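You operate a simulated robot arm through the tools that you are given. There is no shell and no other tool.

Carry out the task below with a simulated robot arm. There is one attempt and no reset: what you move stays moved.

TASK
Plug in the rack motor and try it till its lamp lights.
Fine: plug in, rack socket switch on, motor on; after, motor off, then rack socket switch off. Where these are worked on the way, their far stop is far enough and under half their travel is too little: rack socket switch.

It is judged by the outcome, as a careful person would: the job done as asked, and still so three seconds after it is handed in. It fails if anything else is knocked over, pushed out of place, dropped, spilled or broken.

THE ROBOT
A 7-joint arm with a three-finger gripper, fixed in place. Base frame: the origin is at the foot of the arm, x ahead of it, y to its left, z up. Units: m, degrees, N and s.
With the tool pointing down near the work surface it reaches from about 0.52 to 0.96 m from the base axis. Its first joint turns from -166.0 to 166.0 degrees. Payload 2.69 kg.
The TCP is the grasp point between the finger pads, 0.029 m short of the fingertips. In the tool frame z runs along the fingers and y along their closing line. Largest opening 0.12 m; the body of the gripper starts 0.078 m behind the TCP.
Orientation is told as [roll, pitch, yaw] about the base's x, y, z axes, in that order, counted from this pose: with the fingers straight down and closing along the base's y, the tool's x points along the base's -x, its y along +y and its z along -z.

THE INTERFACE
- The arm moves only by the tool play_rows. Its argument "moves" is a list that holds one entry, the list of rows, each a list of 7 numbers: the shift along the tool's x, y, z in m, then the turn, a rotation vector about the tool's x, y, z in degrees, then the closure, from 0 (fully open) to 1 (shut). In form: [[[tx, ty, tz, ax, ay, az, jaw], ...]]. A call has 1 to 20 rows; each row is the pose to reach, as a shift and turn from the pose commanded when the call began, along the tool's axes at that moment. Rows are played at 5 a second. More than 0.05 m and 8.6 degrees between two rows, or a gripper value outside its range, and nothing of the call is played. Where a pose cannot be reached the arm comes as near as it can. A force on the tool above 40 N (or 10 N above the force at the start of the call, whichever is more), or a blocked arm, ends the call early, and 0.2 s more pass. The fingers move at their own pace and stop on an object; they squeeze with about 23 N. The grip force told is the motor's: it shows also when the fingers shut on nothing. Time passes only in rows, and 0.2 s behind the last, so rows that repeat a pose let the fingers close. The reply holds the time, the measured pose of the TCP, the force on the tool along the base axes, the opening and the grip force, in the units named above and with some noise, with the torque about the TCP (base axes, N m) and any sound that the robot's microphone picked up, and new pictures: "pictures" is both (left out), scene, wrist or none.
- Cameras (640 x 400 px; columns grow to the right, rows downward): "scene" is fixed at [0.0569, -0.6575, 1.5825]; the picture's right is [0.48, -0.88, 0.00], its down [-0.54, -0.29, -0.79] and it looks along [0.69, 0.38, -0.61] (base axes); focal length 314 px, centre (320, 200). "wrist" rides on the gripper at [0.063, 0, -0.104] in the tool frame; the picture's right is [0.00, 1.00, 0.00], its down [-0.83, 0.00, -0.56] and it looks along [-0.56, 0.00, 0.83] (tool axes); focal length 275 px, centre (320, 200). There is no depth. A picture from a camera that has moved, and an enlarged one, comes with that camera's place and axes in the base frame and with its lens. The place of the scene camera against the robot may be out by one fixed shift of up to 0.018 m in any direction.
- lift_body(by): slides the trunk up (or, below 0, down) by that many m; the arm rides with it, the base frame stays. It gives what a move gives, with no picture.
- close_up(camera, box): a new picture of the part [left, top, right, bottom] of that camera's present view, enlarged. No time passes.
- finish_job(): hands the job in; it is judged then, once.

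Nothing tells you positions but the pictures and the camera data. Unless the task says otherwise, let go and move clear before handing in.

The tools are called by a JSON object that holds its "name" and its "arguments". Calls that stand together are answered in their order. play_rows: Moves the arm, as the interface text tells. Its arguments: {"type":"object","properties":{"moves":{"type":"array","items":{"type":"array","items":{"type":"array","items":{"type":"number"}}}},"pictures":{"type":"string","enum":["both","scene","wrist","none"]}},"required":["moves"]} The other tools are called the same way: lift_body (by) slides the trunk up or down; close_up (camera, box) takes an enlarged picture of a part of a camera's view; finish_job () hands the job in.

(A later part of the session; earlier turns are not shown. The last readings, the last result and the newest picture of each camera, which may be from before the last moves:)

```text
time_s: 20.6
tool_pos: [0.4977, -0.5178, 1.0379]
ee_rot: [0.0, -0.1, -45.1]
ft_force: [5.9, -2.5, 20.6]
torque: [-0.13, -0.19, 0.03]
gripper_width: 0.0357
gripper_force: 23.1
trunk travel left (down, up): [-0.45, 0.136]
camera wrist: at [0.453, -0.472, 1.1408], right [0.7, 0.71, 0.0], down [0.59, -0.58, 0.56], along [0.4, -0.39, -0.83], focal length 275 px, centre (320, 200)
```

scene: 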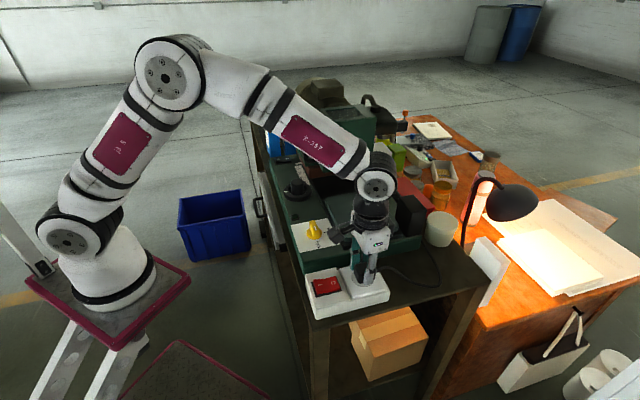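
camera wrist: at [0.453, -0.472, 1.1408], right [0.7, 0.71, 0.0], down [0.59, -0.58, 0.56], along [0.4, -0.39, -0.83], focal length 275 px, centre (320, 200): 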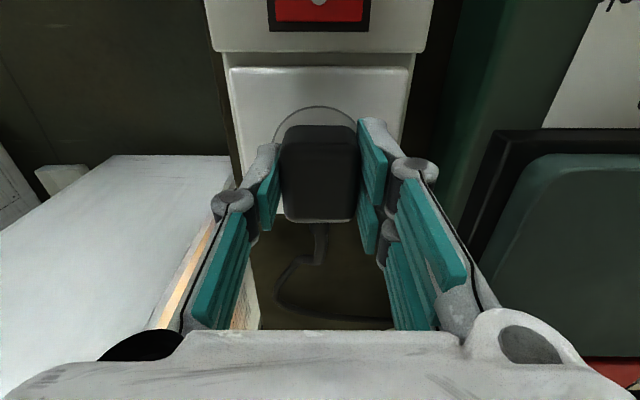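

The fingers slid about 3 mm down the plug rather than pushing it further, so the plug rests on something firm. I zoom in to see whether its underside is flush with the socket face.

{"name": "close_up", "arguments": {"camera": "wrist", "box": [260, 90, 380, 180]}}

{"name": "close_up", "arguments": {"camera": "scene", "box": [340, 230, 400, 300]}}

```text
4.44 times, centred on (320, 135) of wrist
camera zoom: at [0.453, -0.472, 1.1408], right [0.7, 0.71, 0.0], down [0.59, -0.58, 0.56], along [0.4, -0.39, -0.83], focal length 1224 px, centre (320, 489)
```

zoom: 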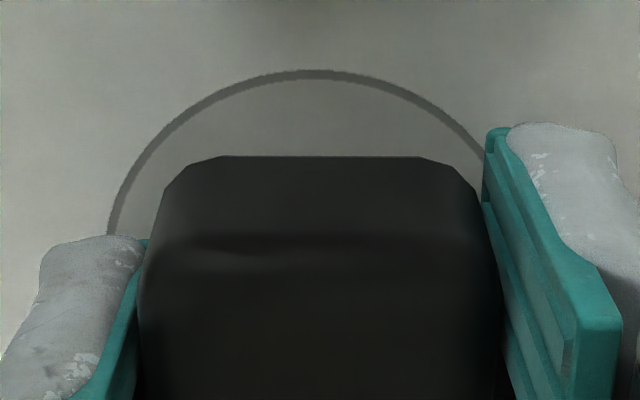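

```text
5.71 times, centred on (370, 265) of scene
camera zoom: at [0.0569, -0.6575, 1.5825], right [0.48, -0.88, 0.0], down [-0.54, -0.29, -0.79], along [0.69, 0.38, -0.61], focal length 1797 px, centre (34, -171)
```

zoom: 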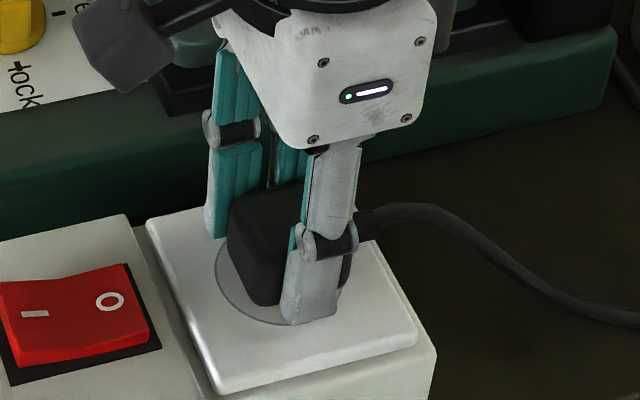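

The plug sits about 2 mm too far out (+u) and 1 mm to the right of the socket centre. I lift a couple of millimetres, correct that, and press again to see if it drops in.

{"name": "play_rows", "arguments": {"moves": [[[0, 0, -0.003, 0, 0, 0, 1], [0, 0, -0.006, 0, 0, 0, 1], [0.0025, -0.001, -0.006, 0, 0, 0, 1], [0.0025, -0.001, -0.006, 0, 0, 0, 1]]], "pictures": "wrist"}}

{"name": "close_up", "arguments": {"camera": "wrist", "box": [260, 90, 380, 180]}}

{"name": "close_up", "arguments": {"camera": "scene", "box": [340, 230, 400, 300]}}

```text
time_s: 21.6
tool_pos: [0.4935, -0.5168, 1.0422]
ee_rot: [-0.1, 0.0, -45.1]
ft_force: [0.7, -0.3, -0.8]
torque: [0.0, 0.02, 0.04]
gripper_width: 0.0354
gripper_force: 23.1
trunk travel left (down, up): [-0.45, 0.136]
camera wrist: at [0.4503, -0.4719, 1.1455], right [0.7, 0.71, 0.0], down [0.59, -0.59, 0.56], along [0.39, -0.39, -0.83], focal length 275 px, centre (320, 200)
```

wrist: 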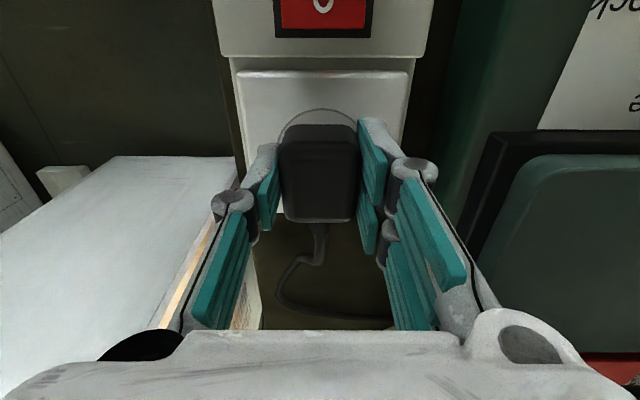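

```text
4.44 times, centred on (320, 135) of wrist
camera zoom: at [0.4503, -0.4719, 1.1455], right [0.7, 0.71, 0.0], down [0.59, -0.59, 0.56], along [0.39, -0.39, -0.83], focal length 1224 px, centre (320, 489)
```

zoom: 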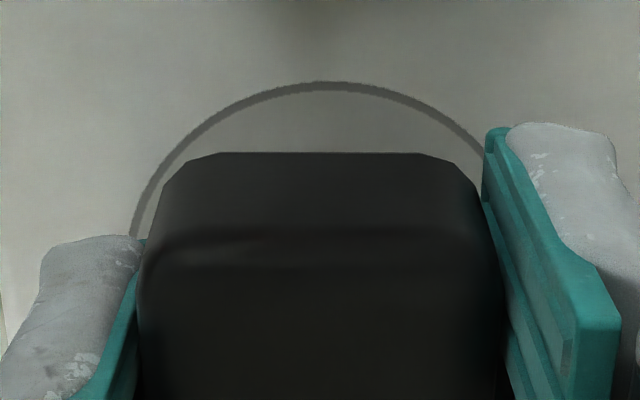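

```text
5.71 times, centred on (370, 265) of scene
camera zoom: at [0.0569, -0.6575, 1.5825], right [0.48, -0.88, 0.0], down [-0.54, -0.29, -0.79], along [0.69, 0.38, -0.61], focal length 1797 px, centre (34, -171)
```

zoom: 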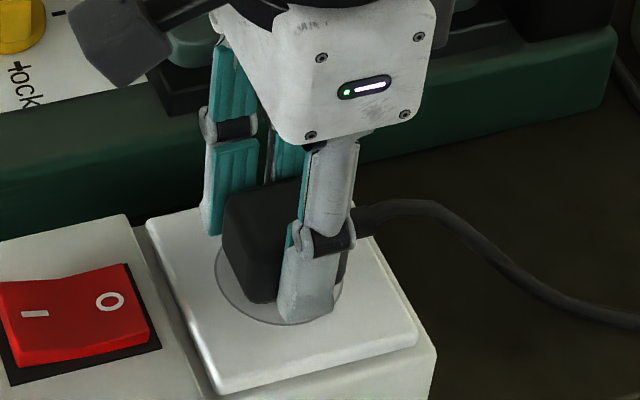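

Now the plug's outline is centred on the socket circle to within about half a millimetre. I press down again.

{"name": "play_rows", "arguments": {"moves": [[[-0.0005, 0, 0.002, 0, 0, 0, 1], [-0.0005, 0, 0.004, 0, 0, 0, 1], [-0.0005, 0, 0.006, 0, 0, 0, 1], [-0.0005, 0, 0.006, 0, 0, 0, 1]]], "pictures": "wrist"}}

{"name": "close_up", "arguments": {"camera": "wrist", "box": [260, 90, 380, 180]}}

{"name": "close_up", "arguments": {"camera": "scene", "box": [340, 230, 400, 300]}}

```text
time_s: 22.6
tool_pos: [0.4945, -0.5176, 1.0374]
ee_rot: [0.0, 0.0, -45.0]
ft_force: [0.5, -0.3, 4.2]
torque: [0.1, 0.05, -0.01]
gripper_width: 0.0353
gripper_force: 23.2
trunk travel left (down, up): [-0.45, 0.136]
camera wrist: at [0.4508, -0.4719, 1.1406], right [0.7, 0.71, 0.0], down [0.59, -0.58, 0.56], along [0.39, -0.39, -0.83], focal length 275 px, centre (320, 200)
```

wrist: 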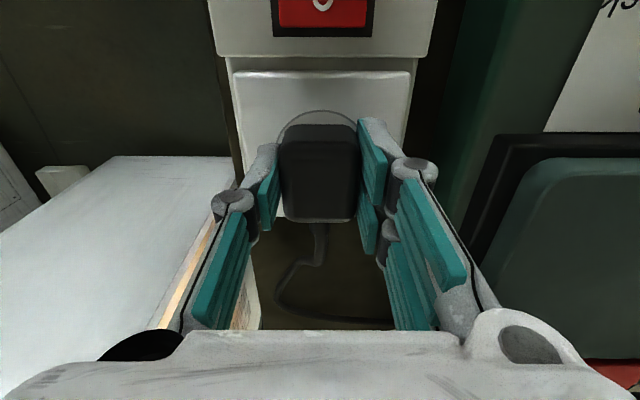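

```text
4.44 times, centred on (320, 135) of wrist
camera zoom: at [0.4508, -0.4719, 1.1406], right [0.7, 0.71, 0.0], down [0.59, -0.58, 0.56], along [0.39, -0.39, -0.83], focal length 1224 px, centre (320, 489)
```

zoom: 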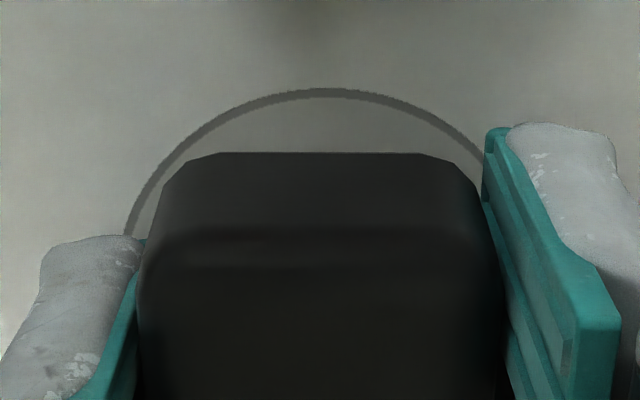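

```text
5.71 times, centred on (370, 265) of scene
camera zoom: at [0.0569, -0.6575, 1.5825], right [0.48, -0.88, 0.0], down [-0.54, -0.29, -0.79], along [0.69, 0.38, -0.61], focal length 1797 px, centre (34, -171)
```

zoom: 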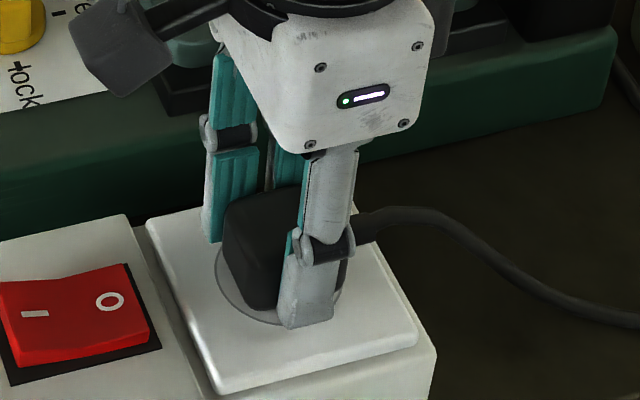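

Only 4 N push-back at the same depth now. I press 2 mm further.

{"name": "play_rows", "arguments": {"moves": [[[0, 0, 0.001, 0, 0, 0, 1], [0, 0, 0.002, 0, 0, 0, 1], [0, 0, 0.002, 0, 0, 0, 1]]], "pictures": "wrist"}}

{"name": "close_up", "arguments": {"camera": "wrist", "box": [260, 90, 380, 180]}}

```text
time_s: 23.4
tool_pos: [0.4944, -0.5165, 1.0363]
ee_rot: [-0.1, -0.2, -45.0]
ft_force: [-0.7, 2.5, 22.7]
torque: [0.09, -0.02, 0.01]
gripper_width: 0.0359
gripper_force: 22.4
trunk travel left (down, up): [-0.45, 0.136]
camera wrist: at [0.4507, -0.4718, 1.1393], right [0.7, 0.71, 0.0], down [0.59, -0.58, 0.56], along [0.4, -0.39, -0.83], focal length 275 px, centre (320, 200)
```

wrist: 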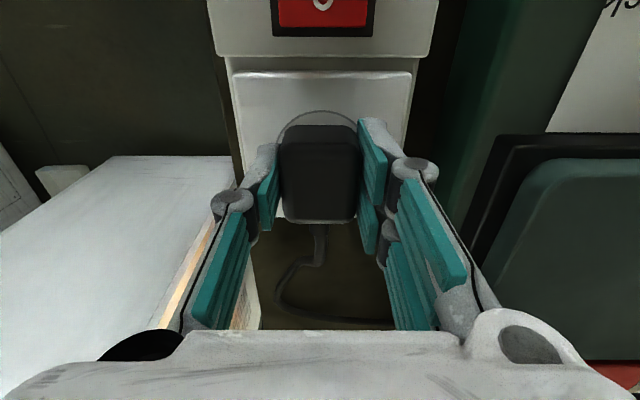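

```text
4.44 times, centred on (320, 135) of wrist
camera zoom: at [0.4507, -0.4718, 1.1393], right [0.7, 0.71, 0.0], down [0.59, -0.58, 0.56], along [0.4, -0.39, -0.83], focal length 1224 px, centre (320, 489)
```

zoom: 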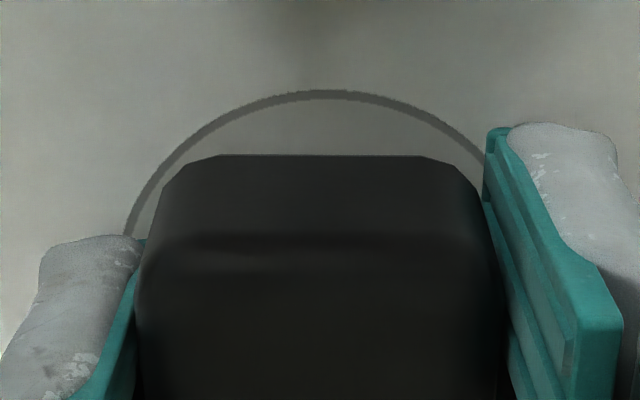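

The plug bottoms out firmly, flush on the face and centred. I relax, open the fingers and rise straight up to inspect it.

{"name": "play_rows", "arguments": {"moves": [[[0, 0, -0.002, 0, 0, 0, 1], [0, 0, -0.002, 0, 0, 0, 0.6], [0, 0, -0.002, 0, 0, 0, 0.4], [0, 0, -0.002, 0, 0, 0, 0.4], [0, 0, -0.03, 0, 0, 0, 0.4], [0, 0, -0.06, 0, 0, 0, 0.4], [0.02, 0, -0.1, 0, 0, 0, 0.4], [0.04, 0, -0.12, 0, 0, 0, 0.4], [0.04, 0, -0.12, 0, 0, 0, 0.4]]]}}

{"name": "close_up", "arguments": {"camera": "scene", "box": [300, 220, 430, 320]}}

{"name": "close_up", "arguments": {"camera": "wrist", "box": [240, 0, 400, 200]}}

```text
time_s: 25.4
tool_pos: [0.4656, -0.4891, 1.1547]
ee_rot: [0.0, -0.1, -44.9]
ft_force: [0.8, -0.1, -0.5]
torque: [0.01, -0.01, 0.02]
gripper_width: 0.072
gripper_force: 0.0
trunk travel left (down, up): [-0.45, 0.136]
camera wrist: at [0.4221, -0.4438, 1.2584], right [0.7, 0.71, 0.0], down [0.59, -0.59, 0.56], along [0.39, -0.39, -0.83], focal length 275 px, centre (320, 200)
```

scene: 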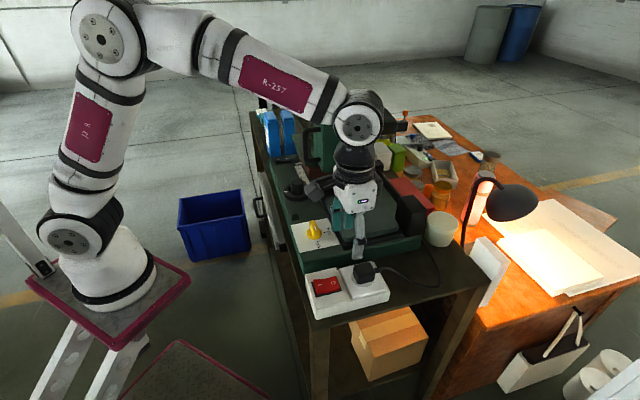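
wrist: 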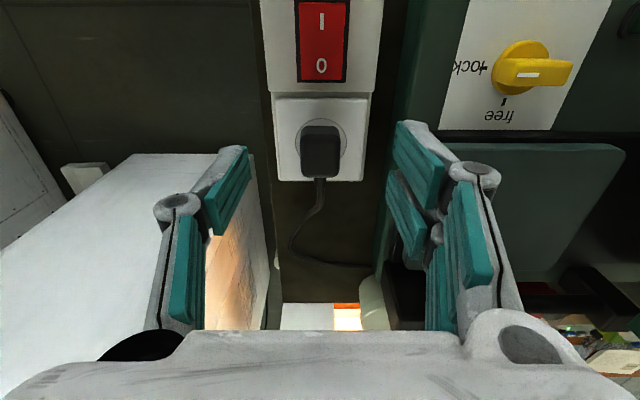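

```text
4.00 times, centred on (365, 270) of scene
camera zoom: at [0.0569, -0.6575, 1.5825], right [0.48, -0.88, 0.0], down [-0.54, -0.29, -0.79], along [0.69, 0.38, -0.61], focal length 1258 px, centre (140, -80)
```

zoom: 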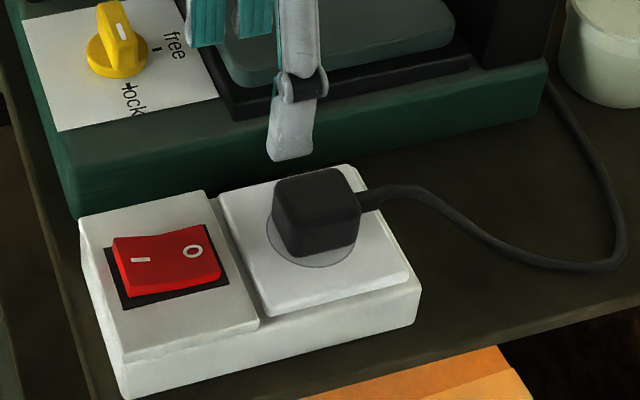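

```text
2.00 times, centred on (320, 100) of wrist
camera zoom: at [0.4221, -0.4438, 1.2584], right [0.7, 0.71, 0.0], down [0.59, -0.59, 0.56], along [0.39, -0.39, -0.83], focal length 551 px, centre (320, 400)
```

zoom: 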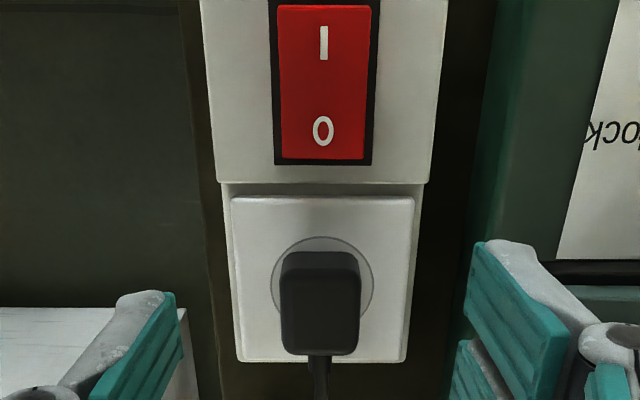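

The plug stands centred on the socket circle. Next is the red rocker: its "I" end (u≈0.612, top z≈1.019) is up, so I close the fingers and go to just above that end.

{"name": "play_rows", "arguments": {"moves": [[[0.03, 0.001, 0.02, 0, 0, 0, 0.8], [0.0626, 0.0025, 0.05, 0, 0, 0, 1], [0.0626, 0.0025, 0.083, 0, 0, 0, 1], [0.0626, 0.0025, 0.083, 0, 0, 0, 1]]]}}

{"name": "close_up", "arguments": {"camera": "scene", "box": [280, 220, 400, 320]}}

{"name": "close_up", "arguments": {"camera": "wrist", "box": [240, 40, 400, 220]}}

```text
time_s: 26.4
tool_pos: [0.4252, -0.4427, 1.0724]
ee_rot: [0.0, 0.0, -45.0]
ft_force: [-0.4, -0.1, 0.1]
torque: [0.0, 0.01, 0.01]
gripper_width: 0.0
gripper_force: 22.8
trunk travel left (down, up): [-0.45, 0.136]
camera wrist: at [0.3803, -0.3967, 1.175], right [0.7, 0.71, 0.0], down [0.59, -0.59, 0.56], along [0.39, -0.39, -0.83], focal length 275 px, centre (320, 200)
```

scene: 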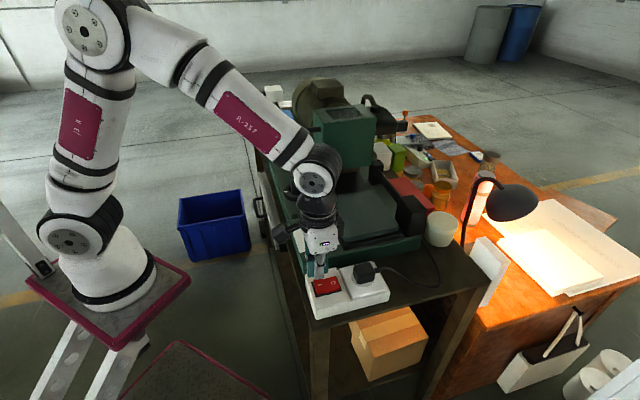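
wrist: 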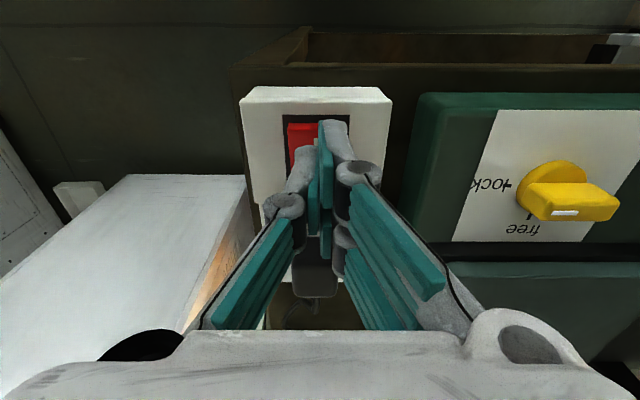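

```text
4.00 times, centred on (340, 270) of scene
camera zoom: at [0.0569, -0.6575, 1.5825], right [0.48, -0.88, 0.0], down [-0.54, -0.29, -0.79], along [0.69, 0.38, -0.61], focal length 1258 px, centre (240, -80)
```

zoom: 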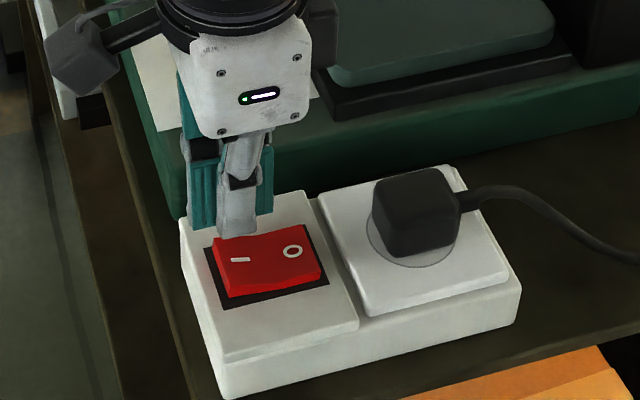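

```text
2.22 times, centred on (320, 130) of wrist
camera zoom: at [0.3803, -0.3967, 1.175], right [0.7, 0.71, 0.0], down [0.59, -0.59, 0.56], along [0.39, -0.39, -0.83], focal length 612 px, centre (320, 356)
```

zoom: 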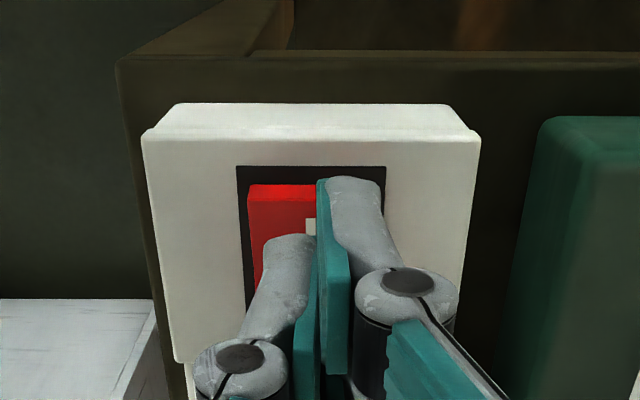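

The closed fingertips stand over the "I" end of the rocker. I press down slowly until the far stop (tip z≈1.011).

{"name": "play_rows", "arguments": {"moves": [[[0.002, 0, 0.015, 0, 0, 0, 1], [0.002, 0, 0.022, 0, 0, 0, 1], [0.002, 0, 0.026, 0, 0, 0, 1], [0.002, 0, 0.03, 0, 0, 0, 1], [0.002, 0, 0.033, 0, 0, 0, 1], [0.002, 0, 0.033, 0, 0, 0, 1]]]}}

{"name": "close_up", "arguments": {"camera": "scene", "box": [280, 220, 400, 320]}}

```text
time_s: 27.9
tool_pos: [0.4218, -0.4423, 1.0419]
ee_rot: [0.0, -0.3, -45.0]
ft_force: [-3.8, 7.4, 15.8]
torque: [0.05, -0.11, 0.03]
gripper_width: 0.0062
gripper_force: 28.3
trunk travel left (down, up): [-0.45, 0.136]
heard: click
stopped in row 6: the force on the tool passed its limit at 42 N (the readings are from after the stop); the commanded pose is now the measured one
camera wrist: at [0.3782, -0.3965, 1.1445], right [0.7, 0.71, 0.0], down [0.59, -0.58, 0.56], along [0.4, -0.4, -0.83], focal length 275 px, centre (320, 200)
```

scene: 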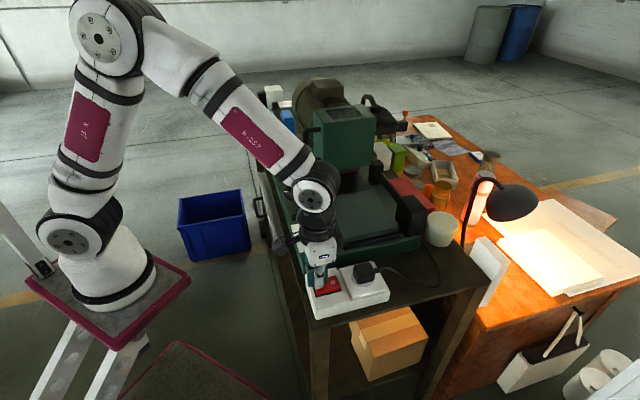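
wrist: 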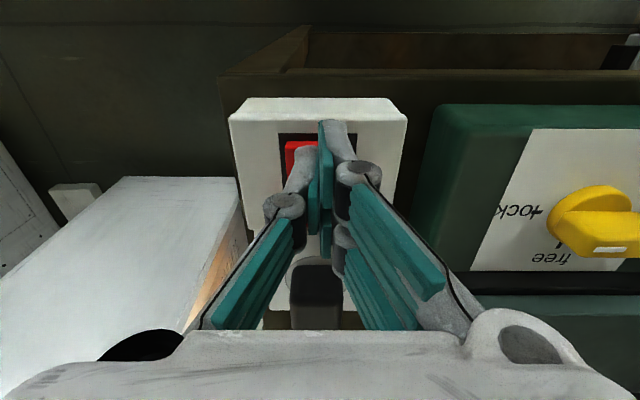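

```text
4.00 times, centred on (340, 270) of scene
camera zoom: at [0.0569, -0.6575, 1.5825], right [0.48, -0.88, 0.0], down [-0.54, -0.29, -0.79], along [0.69, 0.38, -0.61], focal length 1258 px, centre (240, -80)
```

zoom: 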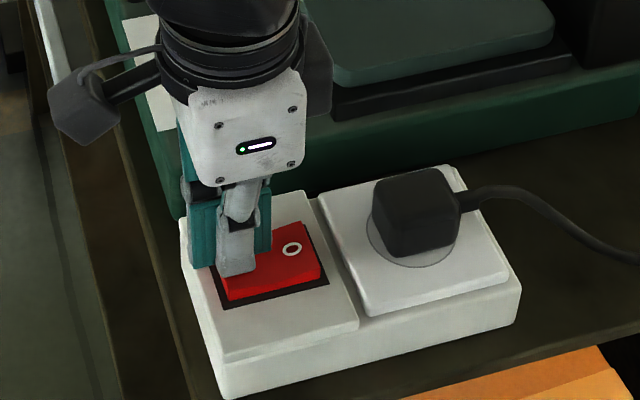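

A click was heard and the rocker tipped. I rise straight up to see the switch and the machine.

{"name": "play_rows", "arguments": {"moves": [[[0, 0, -0.03, 0, 0, 0, 1], [0, 0, -0.07, 0, 0, 0, 1], [0, 0, -0.12, 0, 0, 0, 1], [0, 0, -0.16, 0, 0, 0, 1], [0, 0, -0.16, 0, 0, 0, 1]]]}}

{"name": "close_up", "arguments": {"camera": "scene", "box": [280, 220, 400, 320]}}

{"name": "close_up", "arguments": {"camera": "wrist", "box": [320, 0, 640, 200]}}

{"name": "close_up", "arguments": {"camera": "scene", "box": [240, 80, 360, 260]}}

```text
time_s: 29.1
tool_pos: [0.4239, -0.4418, 1.2015]
ee_rot: [-0.2, -0.4, -45.1]
ft_force: [-1.0, 0.4, -0.4]
torque: [0.03, -0.01, 0.02]
gripper_width: 0.0
gripper_force: 28.5
trunk travel left (down, up): [-0.45, 0.136]
camera wrist: at [0.3784, -0.3962, 1.3056], right [0.7, 0.71, 0.0], down [0.59, -0.58, 0.56], along [0.4, -0.39, -0.83], focal length 275 px, centre (320, 200)
```

scene: 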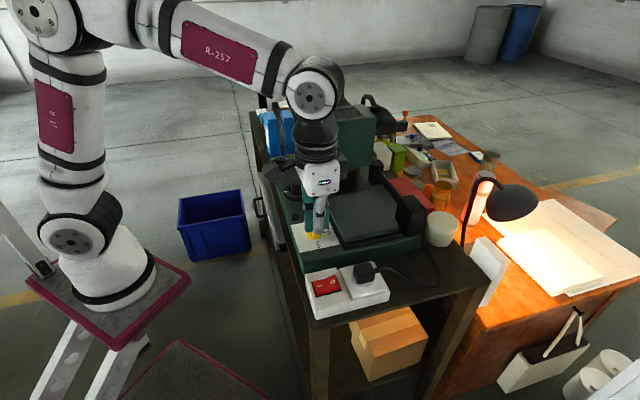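
wrist: 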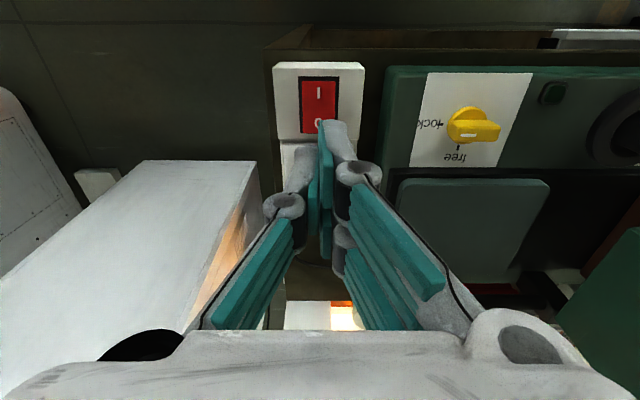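

```text
4.00 times, centred on (340, 270) of scene
camera zoom: at [0.0569, -0.6575, 1.5825], right [0.48, -0.88, 0.0], down [-0.54, -0.29, -0.79], along [0.69, 0.38, -0.61], focal length 1258 px, centre (240, -80)
```

zoom: 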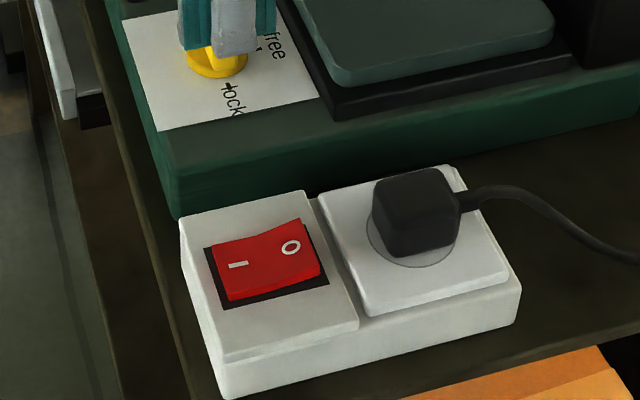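

```text
2.00 times, centred on (480, 100) of wrist
camera zoom: at [0.3784, -0.3962, 1.3056], right [0.7, 0.71, 0.0], down [0.59, -0.58, 0.56], along [0.4, -0.39, -0.83], focal length 551 px, centre (0, 400)
```

zoom: 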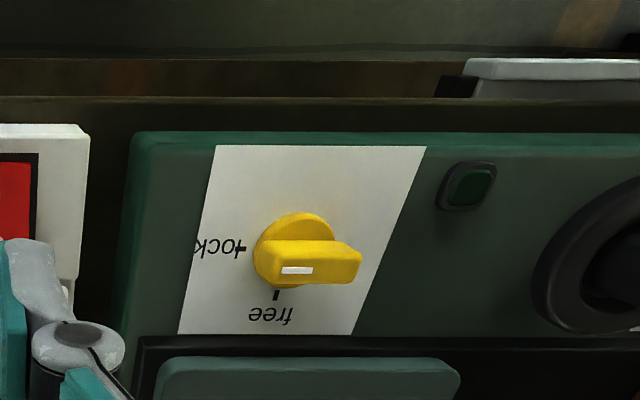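

```text
2.22 times, centred on (300, 170) of scene
camera zoom: at [0.0569, -0.6575, 1.5825], right [0.48, -0.88, 0.0], down [-0.54, -0.29, -0.79], along [0.69, 0.38, -0.61], focal length 699 px, centre (364, 267)
```

zoom: 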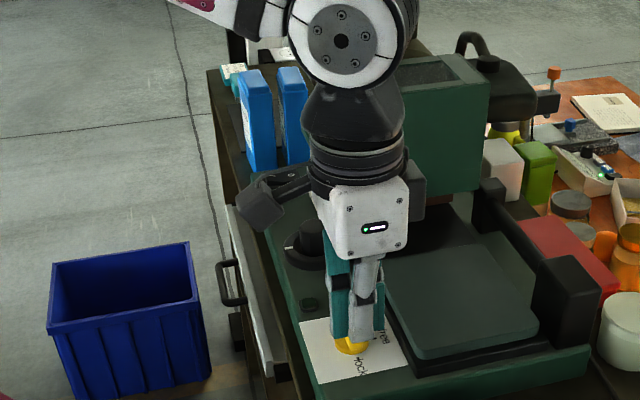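

The rocker is now at "I" (O end raised). The machine's small dark-green lamp by the yellow knob isn't lit yet; the motor's own black rocker is at the far end near the blue bottles, around (0.85, −0.07, 1.0). I swing over to view it.

{"name": "play_rows", "arguments": {"moves": [[[0.013, 0.0407, -0.0056, 0, 0, -5, 1], [0.0261, 0.0814, -0.0111, 0, 0, -10, 1], [0.0391, 0.1221, -0.0167, 0, 0, -15, 1], [0.0522, 0.1628, -0.0222, 0, 0, -20, 1], [0.0652, 0.2034, -0.0278, 0, 0, -25, 1], [0.0783, 0.2441, -0.0333, 0, 0, -30, 1], [0.0913, 0.2848, -0.0389, 0, 0, -35, 1], [0.1044, 0.3255, -0.0444, 0, 0, -40, 1], [0.1174, 0.3662, -0.05, 0, 0, -45, 1], [0.1174, 0.3662, -0.05, 0, 0, -45, 1]]]}}

```text
time_s: 31.3
tool_pos: [0.5995, -0.102, 1.2489]
ee_rot: [-0.2, -0.2, 0.1]
ft_force: [0.6, -0.3, 0.1]
torque: [0.01, 0.03, 0.0]
gripper_width: 0.0
gripper_force: 28.4
trunk travel left (down, up): [-0.45, 0.136]
camera wrist: at [0.5361, -0.1008, 1.3523], right [-0.01, 1.0, 0.0], down [0.83, 0.01, 0.56], along [0.56, 0.0, -0.83], focal length 275 px, centre (320, 200)
```

scene: 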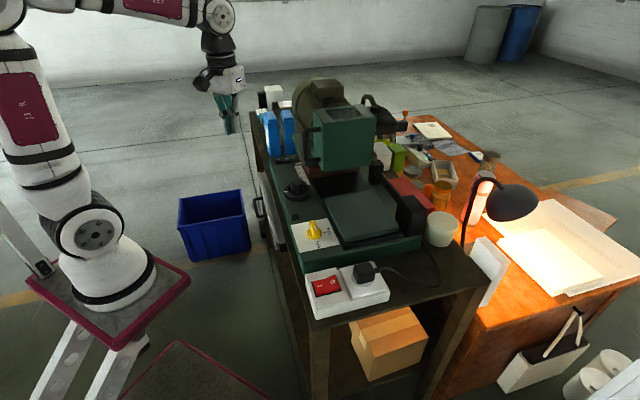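
wrist: 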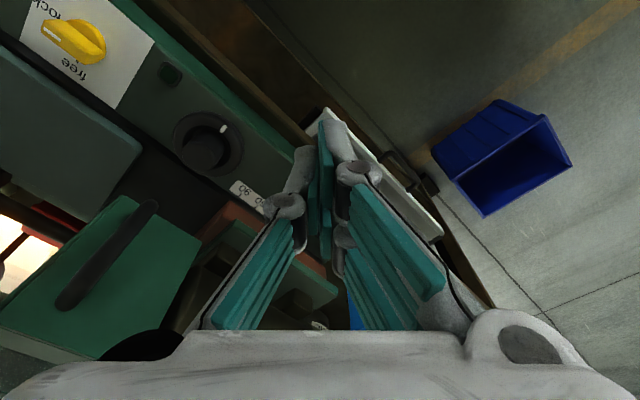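

The closed fingers hide the motor switch from the wrist camera; I take a scene close-up of it and the lamp and open the fingers for a better wrist view.

{"name": "close_up", "arguments": {"camera": "scene", "box": [240, 80, 340, 180]}}

{"name": "close_up", "arguments": {"camera": "scene", "box": [260, 140, 340, 260]}}

{"name": "play_rows", "arguments": {"moves": [[[0, 0, 0, 0, -6, 0, 0.5], [0, 0, 0, 0, -12, 0, 0], [0, 0, 0, 0, -18, 0, 0], [0, 0, 0, 0, -18, 0, 0]]], "pictures": "wrist"}}

```text
4.00 times, centred on (290, 130) of scene
camera zoom: at [0.0569, -0.6575, 1.5825], right [0.48, -0.88, 0.0], down [-0.54, -0.29, -0.79], along [0.69, 0.38, -0.61], focal length 1258 px, centre (440, 480)
```

zoom: 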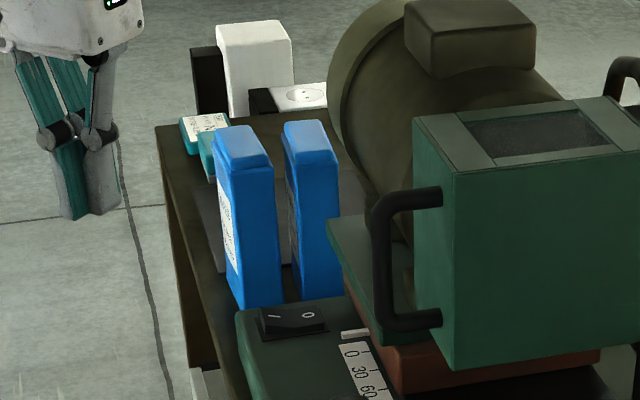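

```text
3.33 times, centred on (300, 200) of scene
camera zoom: at [0.0569, -0.6575, 1.5825], right [0.48, -0.88, 0.0], down [-0.54, -0.29, -0.79], along [0.69, 0.38, -0.61], focal length 1048 px, centre (387, 200)
```

zoom: 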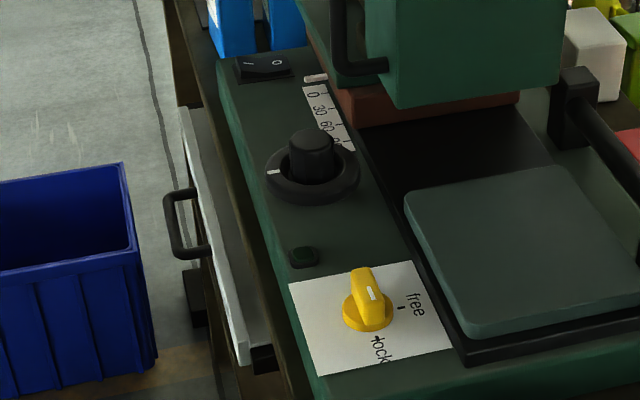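

```text
time_s: 32.3
tool_pos: [0.598, -0.1004, 1.2501]
ee_rot: [-0.2, -18.2, 0.2]
ft_force: [0.0, 0.1, -0.1]
torque: [0.0, 0.01, -0.02]
gripper_width: 0.1201
gripper_force: 0.0
trunk travel left (down, up): [-0.45, 0.136]
camera wrist: at [0.5068, -0.0997, 1.3279], right [0.0, 1.0, -0.01], down [0.62, 0.01, 0.79], along [0.79, 0.0, -0.62], focal length 275 px, centre (320, 200)
```

wrist: 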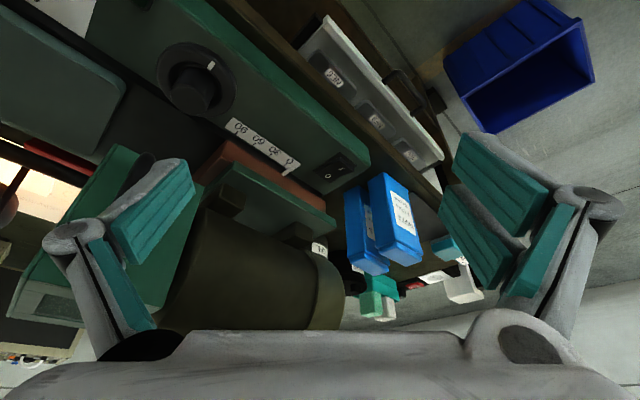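

I see the black rocker with O and – marks on the machine's end, next to two blue bottles. I zoom on it and on the far end.

{"name": "close_up", "arguments": {"camera": "wrist", "box": [280, 110, 420, 220]}}

{"name": "close_up", "arguments": {"camera": "wrist", "box": [320, 160, 500, 330]}}

{"name": "close_up", "arguments": {"camera": "scene", "box": [250, 75, 340, 165]}}

{"name": "close_up", "arguments": {"camera": "wrist", "box": [100, 20, 360, 200]}}

```text
3.64 times, centred on (350, 165) of wrist
camera zoom: at [0.5068, -0.0997, 1.3279], right [0.0, 1.0, -0.01], down [0.62, 0.01, 0.79], along [0.79, 0.0, -0.62], focal length 1001 px, centre (211, 327)
```

zoom: 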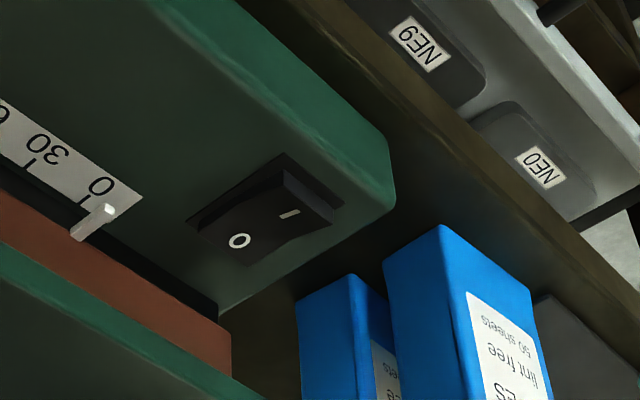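

```text
2.35 times, centred on (410, 245) of wrist
camera zoom: at [0.5068, -0.0997, 1.3279], right [0.0, 1.0, -0.01], down [0.62, 0.01, 0.79], along [0.79, 0.0, -0.62], focal length 648 px, centre (108, 94)
```

zoom: 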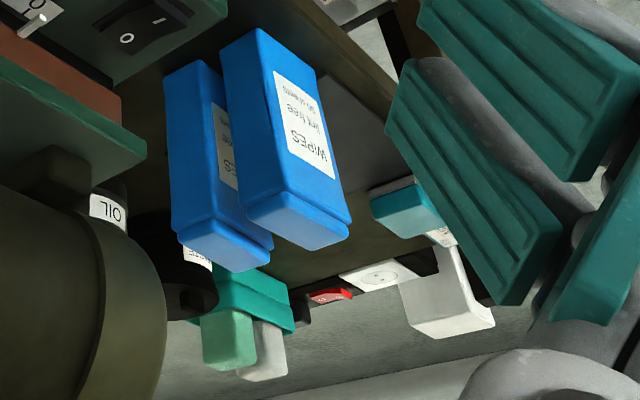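

```text
4.44 times, centred on (295, 120) of scene
camera zoom: at [0.0569, -0.6575, 1.5825], right [0.48, -0.88, 0.0], down [-0.54, -0.29, -0.79], along [0.69, 0.38, -0.61], focal length 1398 px, centre (431, 556)
```

zoom: 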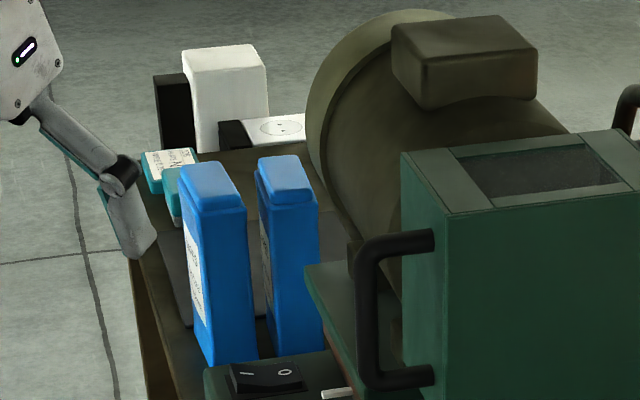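

```text
2.22 times, centred on (230, 110) of wrist
camera zoom: at [0.5068, -0.0997, 1.3279], right [0.0, 1.0, -0.01], down [0.62, 0.01, 0.79], along [0.79, 0.0, -0.62], focal length 612 px, centre (520, 400)
```

zoom: 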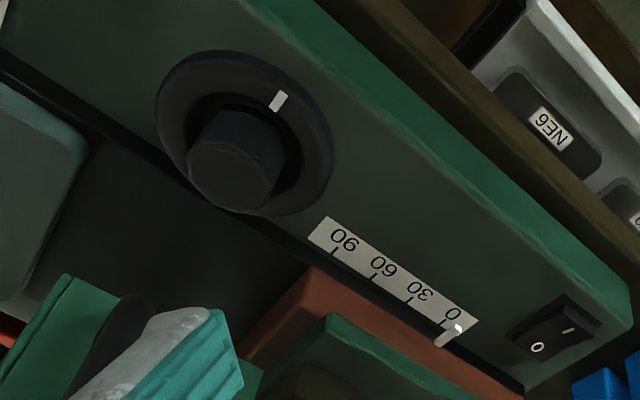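

The rocker's "I" end (toward the arm) is up, so the motor is off. The two blue wipes bottles stand right behind it, so I'll approach with the gripper's thin side toward them, camera on the far side. First I straighten up and move forward at safe height.

{"name": "play_rows", "arguments": {"moves": [[[-0.0238, 0, 0.0077, 0, 6, 0, 0], [-0.0476, 0, 0.0155, 0, 12, 0, 0], [-0.0713, 0, 0.0232, 0, 18, 0, 0], [-0.0713, 0, 0.0232, 0, 18.2, 0, 0]]], "pictures": "none"}}

{"name": "play_rows", "arguments": {"moves": [[[0, 0, 0.005, 0, 0, -7.5, 0], [0, 0, 0.01, 0, 0, -15, 0], [-0.01, 0, 0.02, 0, 0, -22.5, 0], [-0.02, 0, 0.03, 0, 0, -30, 0], [-0.03, 0, 0.04, 0, 0, -37.5, 0], [-0.04, 0, 0.05, 0, 0, -45, 0], [-0.04, 0, 0.05, 0, 0, -45, 0]]]}}

```text
time_s: 33.3
tool_pos: [0.6727, -0.101, 1.2496]
ee_rot: [-0.1, 0.0, 0.0]
ft_force: [0.8, -0.3, -0.5]
torque: [0.0, 0.0, 0.03]
gripper_width: 0.1201
gripper_force: 0.1
trunk travel left (down, up): [-0.45, 0.136]
```

```text
time_s: 34.9
tool_pos: [0.7152, -0.1016, 1.1992]
ee_rot: [0.0, 0.2, 45.1]
ft_force: [0.0, -1.2, -0.3]
torque: [-0.03, 0.0, -0.01]
gripper_width: 0.1198
gripper_force: 0.0
trunk travel left (down, up): [-0.45, 0.136]
camera wrist: at [0.6708, -0.1439, 1.3024], right [-0.71, 0.7, 0.0], down [0.58, 0.59, 0.55], along [0.39, 0.39, -0.83], focal length 275 px, centre (320, 200)
```

scene: 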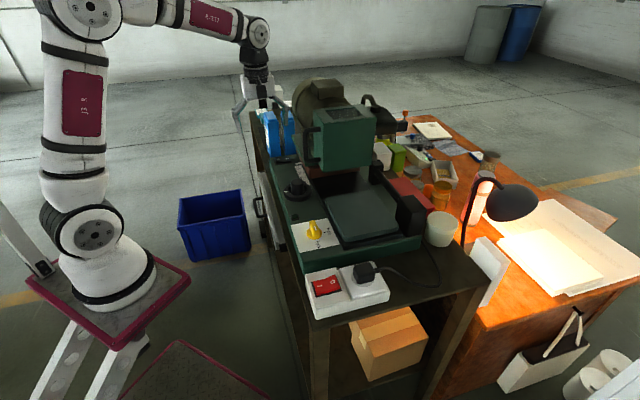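
wrist: 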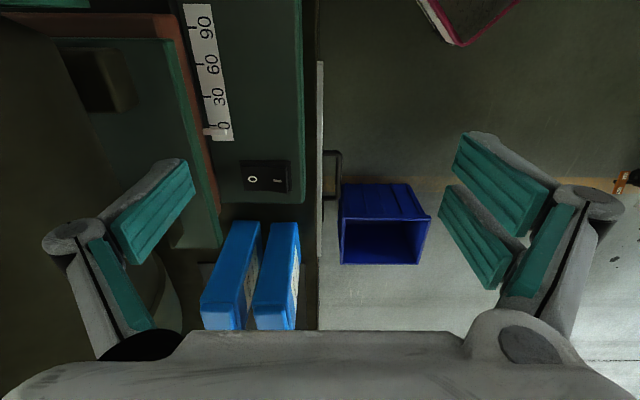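

{"name": "close_up", "arguments": {"camera": "wrist", "box": [190, 110, 330, 230]}}

{"name": "close_up", "arguments": {"camera": "wrist", "box": [40, 100, 340, 340]}}

```text
3.33 times, centred on (260, 170) of wrist
camera zoom: at [0.6708, -0.1439, 1.3024], right [-0.71, 0.7, 0.0], down [0.58, 0.59, 0.55], along [0.39, 0.39, -0.83], focal length 918 px, centre (520, 300)
```

zoom: 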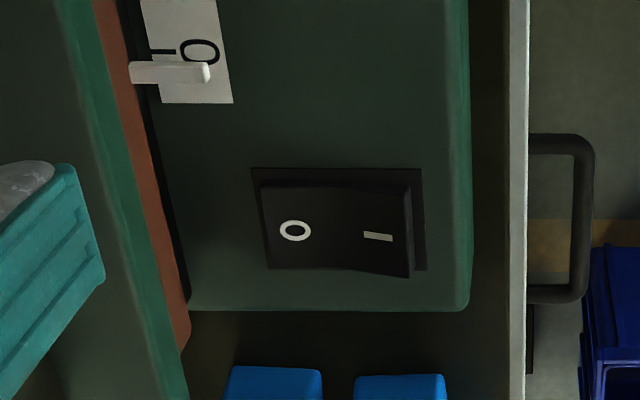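

```text
1.67 times, centred on (190, 220) of wrist
camera zoom: at [0.6708, -0.1439, 1.3024], right [-0.71, 0.7, 0.0], down [0.58, 0.59, 0.55], along [0.39, 0.39, -0.83], focal length 459 px, centre (537, 167)
```

zoom: 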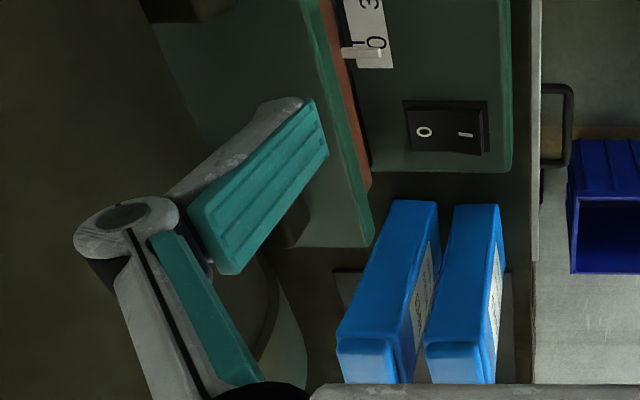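

Now it's clear: rocker centre at u≈0.642, v≈0.535, its raised "I" end at u≈0.617, z≈1.019; bottles begin 11 cm further away and are 1.11 high, so a straight-down press is safe. I move above the "I" end with fingers closed.

{"name": "play_rows", "arguments": {"moves": [[[-0.03, -0.0125, 0.02, 0, 0, 0, 0.5], [-0.06, -0.025, 0.045, 0, 0, 0, 1], [-0.09, -0.037, 0.075, 0, 0, 0, 1], [-0.102, -0.0424, 0.11, 0, 0, 0, 1], [-0.102, -0.0424, 0.123, 0, 0, 0, 1], [-0.102, -0.0424, 0.123, 0, 0, 0, 1]]]}}

{"name": "close_up", "arguments": {"camera": "wrist", "box": [240, 80, 400, 220]}}

{"name": "close_up", "arguments": {"camera": "scene", "box": [240, 80, 340, 180]}}

```text
time_s: 36.3
tool_pos: [0.8159, -0.0602, 1.0754]
ee_rot: [0.0, 0.2, 45.0]
ft_force: [0.2, 0.2, 0.4]
torque: [0.0, 0.02, -0.01]
gripper_width: 0.0
gripper_force: 23.0
trunk travel left (down, up): [-0.45, 0.136]
camera wrist: at [0.7727, -0.1042, 1.1793], right [-0.71, 0.7, 0.0], down [0.59, 0.59, 0.55], along [0.39, 0.39, -0.83], focal length 275 px, centre (320, 200)
```

scene: 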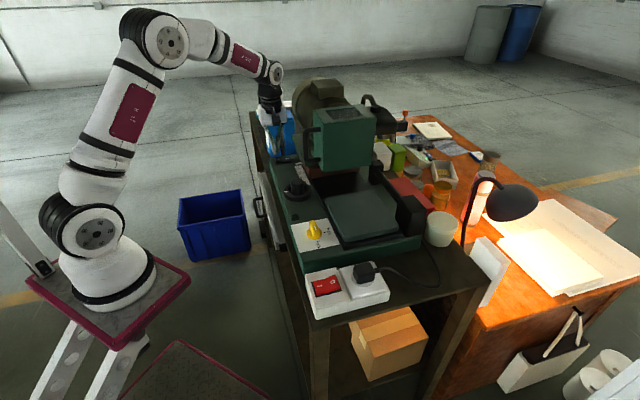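
wrist: 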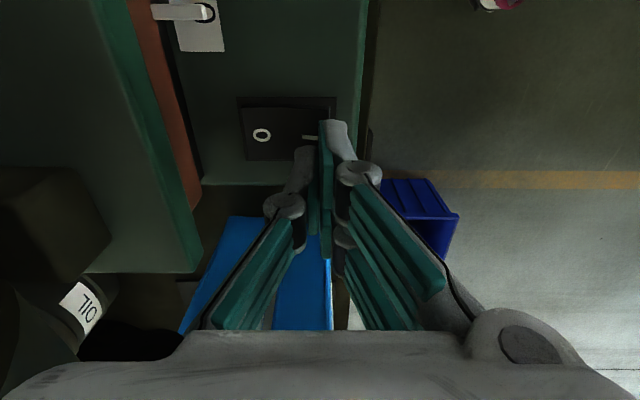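

```text
2.86 times, centred on (320, 150) of wrist
camera zoom: at [0.7727, -0.1042, 1.1793], right [-0.71, 0.7, 0.0], down [0.59, 0.59, 0.55], along [0.39, 0.39, -0.83], focal length 786 px, centre (320, 343)
```

zoom: 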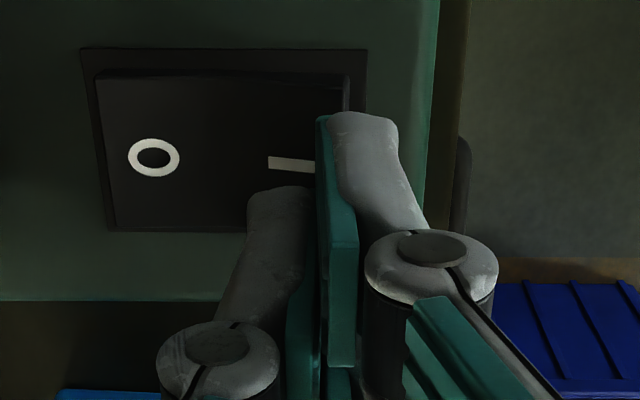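

```text
4.00 times, centred on (290, 130) of scene
camera zoom: at [0.0569, -0.6575, 1.5825], right [0.48, -0.88, 0.0], down [-0.54, -0.29, -0.79], along [0.69, 0.38, -0.61], focal length 1258 px, centre (440, 480)
```

zoom: 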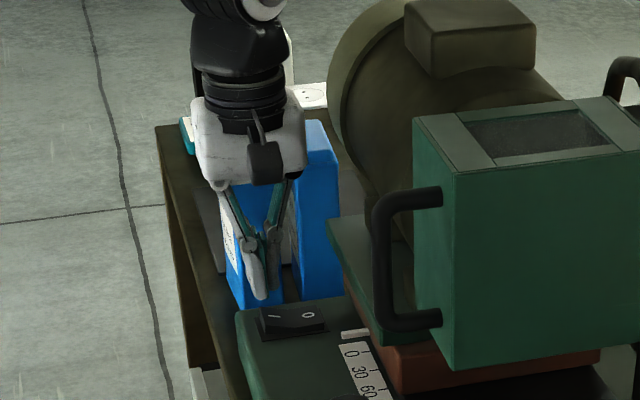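

The closed tips are over the raised "I" end of the motor rocker. I press it down slowly.

{"name": "play_rows", "arguments": {"moves": [[[0, -0.002, 0.02, 0, 0, 0, 1], [0, -0.002, 0.026, 0, 0, 0, 1], [0, -0.002, 0.029, 0, 0, 0, 1], [0, -0.002, 0.032, 0, 0, 0, 1], [0, -0.002, 0.034, 0, 0, 0, 1], [0, -0.002, 0.035, 0, 0, 0, 1]]]}}

{"name": "close_up", "arguments": {"camera": "scene", "box": [240, 120, 340, 260]}}

{"name": "close_up", "arguments": {"camera": "wrist", "box": [220, 80, 400, 220]}}

```text
time_s: 37.7
tool_pos: [0.8157, -0.0618, 1.0446]
ee_rot: [-0.5, 0.0, 44.9]
ft_force: [-4.6, -5.3, 36.8]
torque: [-0.34, -0.09, -0.08]
gripper_width: 0.0
gripper_force: 23.3
trunk travel left (down, up): [-0.45, 0.136]
heard: click
camera wrist: at [0.7726, -0.1046, 1.1481], right [-0.71, 0.7, -0.01], down [0.58, 0.59, 0.56], along [0.4, 0.39, -0.83], focal length 275 px, centre (320, 200)
```

scene: 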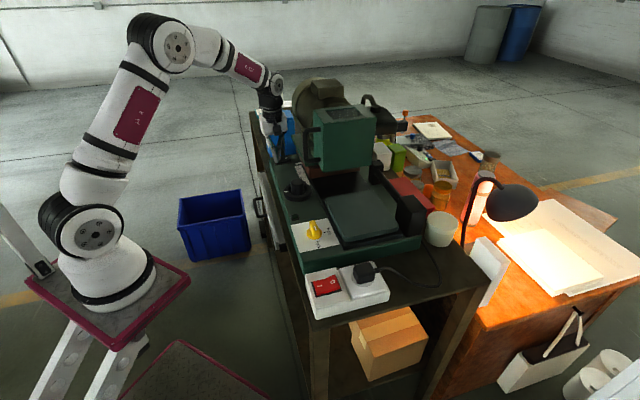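
wrist: 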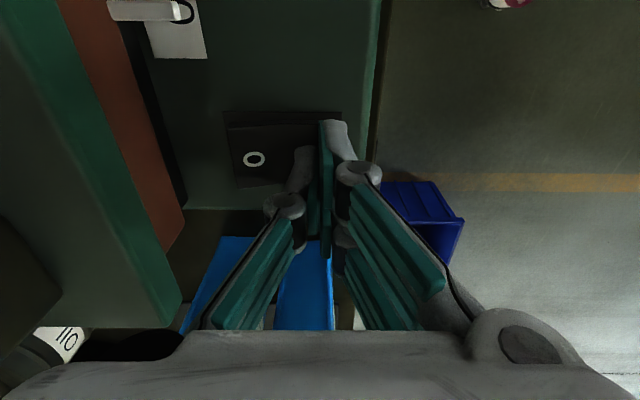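

```text
2.86 times, centred on (290, 190) of scene
camera zoom: at [0.0569, -0.6575, 1.5825], right [0.48, -0.88, 0.0], down [-0.54, -0.29, -0.79], along [0.69, 0.38, -0.61], focal length 898 px, centre (406, 229)
```

zoom: 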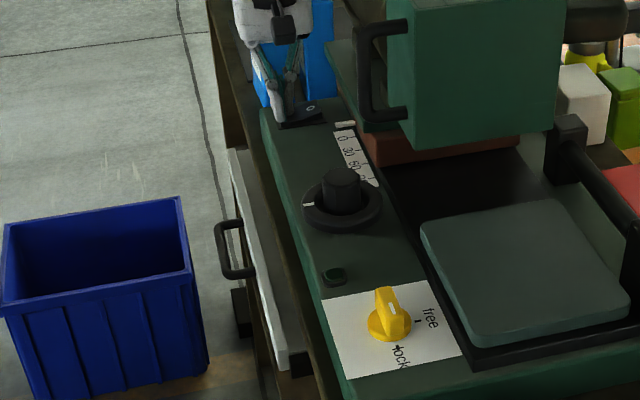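

```text
2.86 times, centred on (310, 150) of wrist
camera zoom: at [0.7726, -0.1046, 1.1481], right [-0.71, 0.7, -0.01], down [0.58, 0.59, 0.56], along [0.4, 0.39, -0.83], focal length 786 px, centre (349, 343)
```

zoom: 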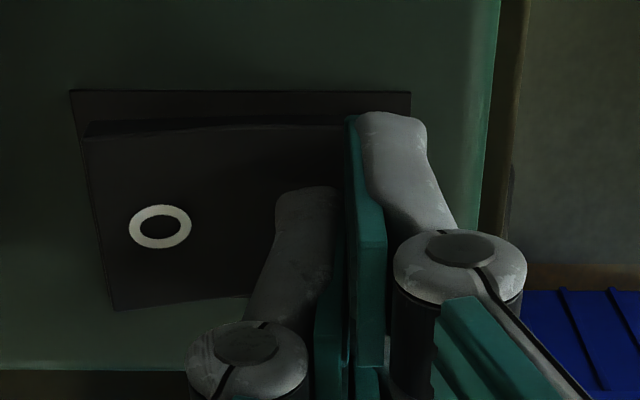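

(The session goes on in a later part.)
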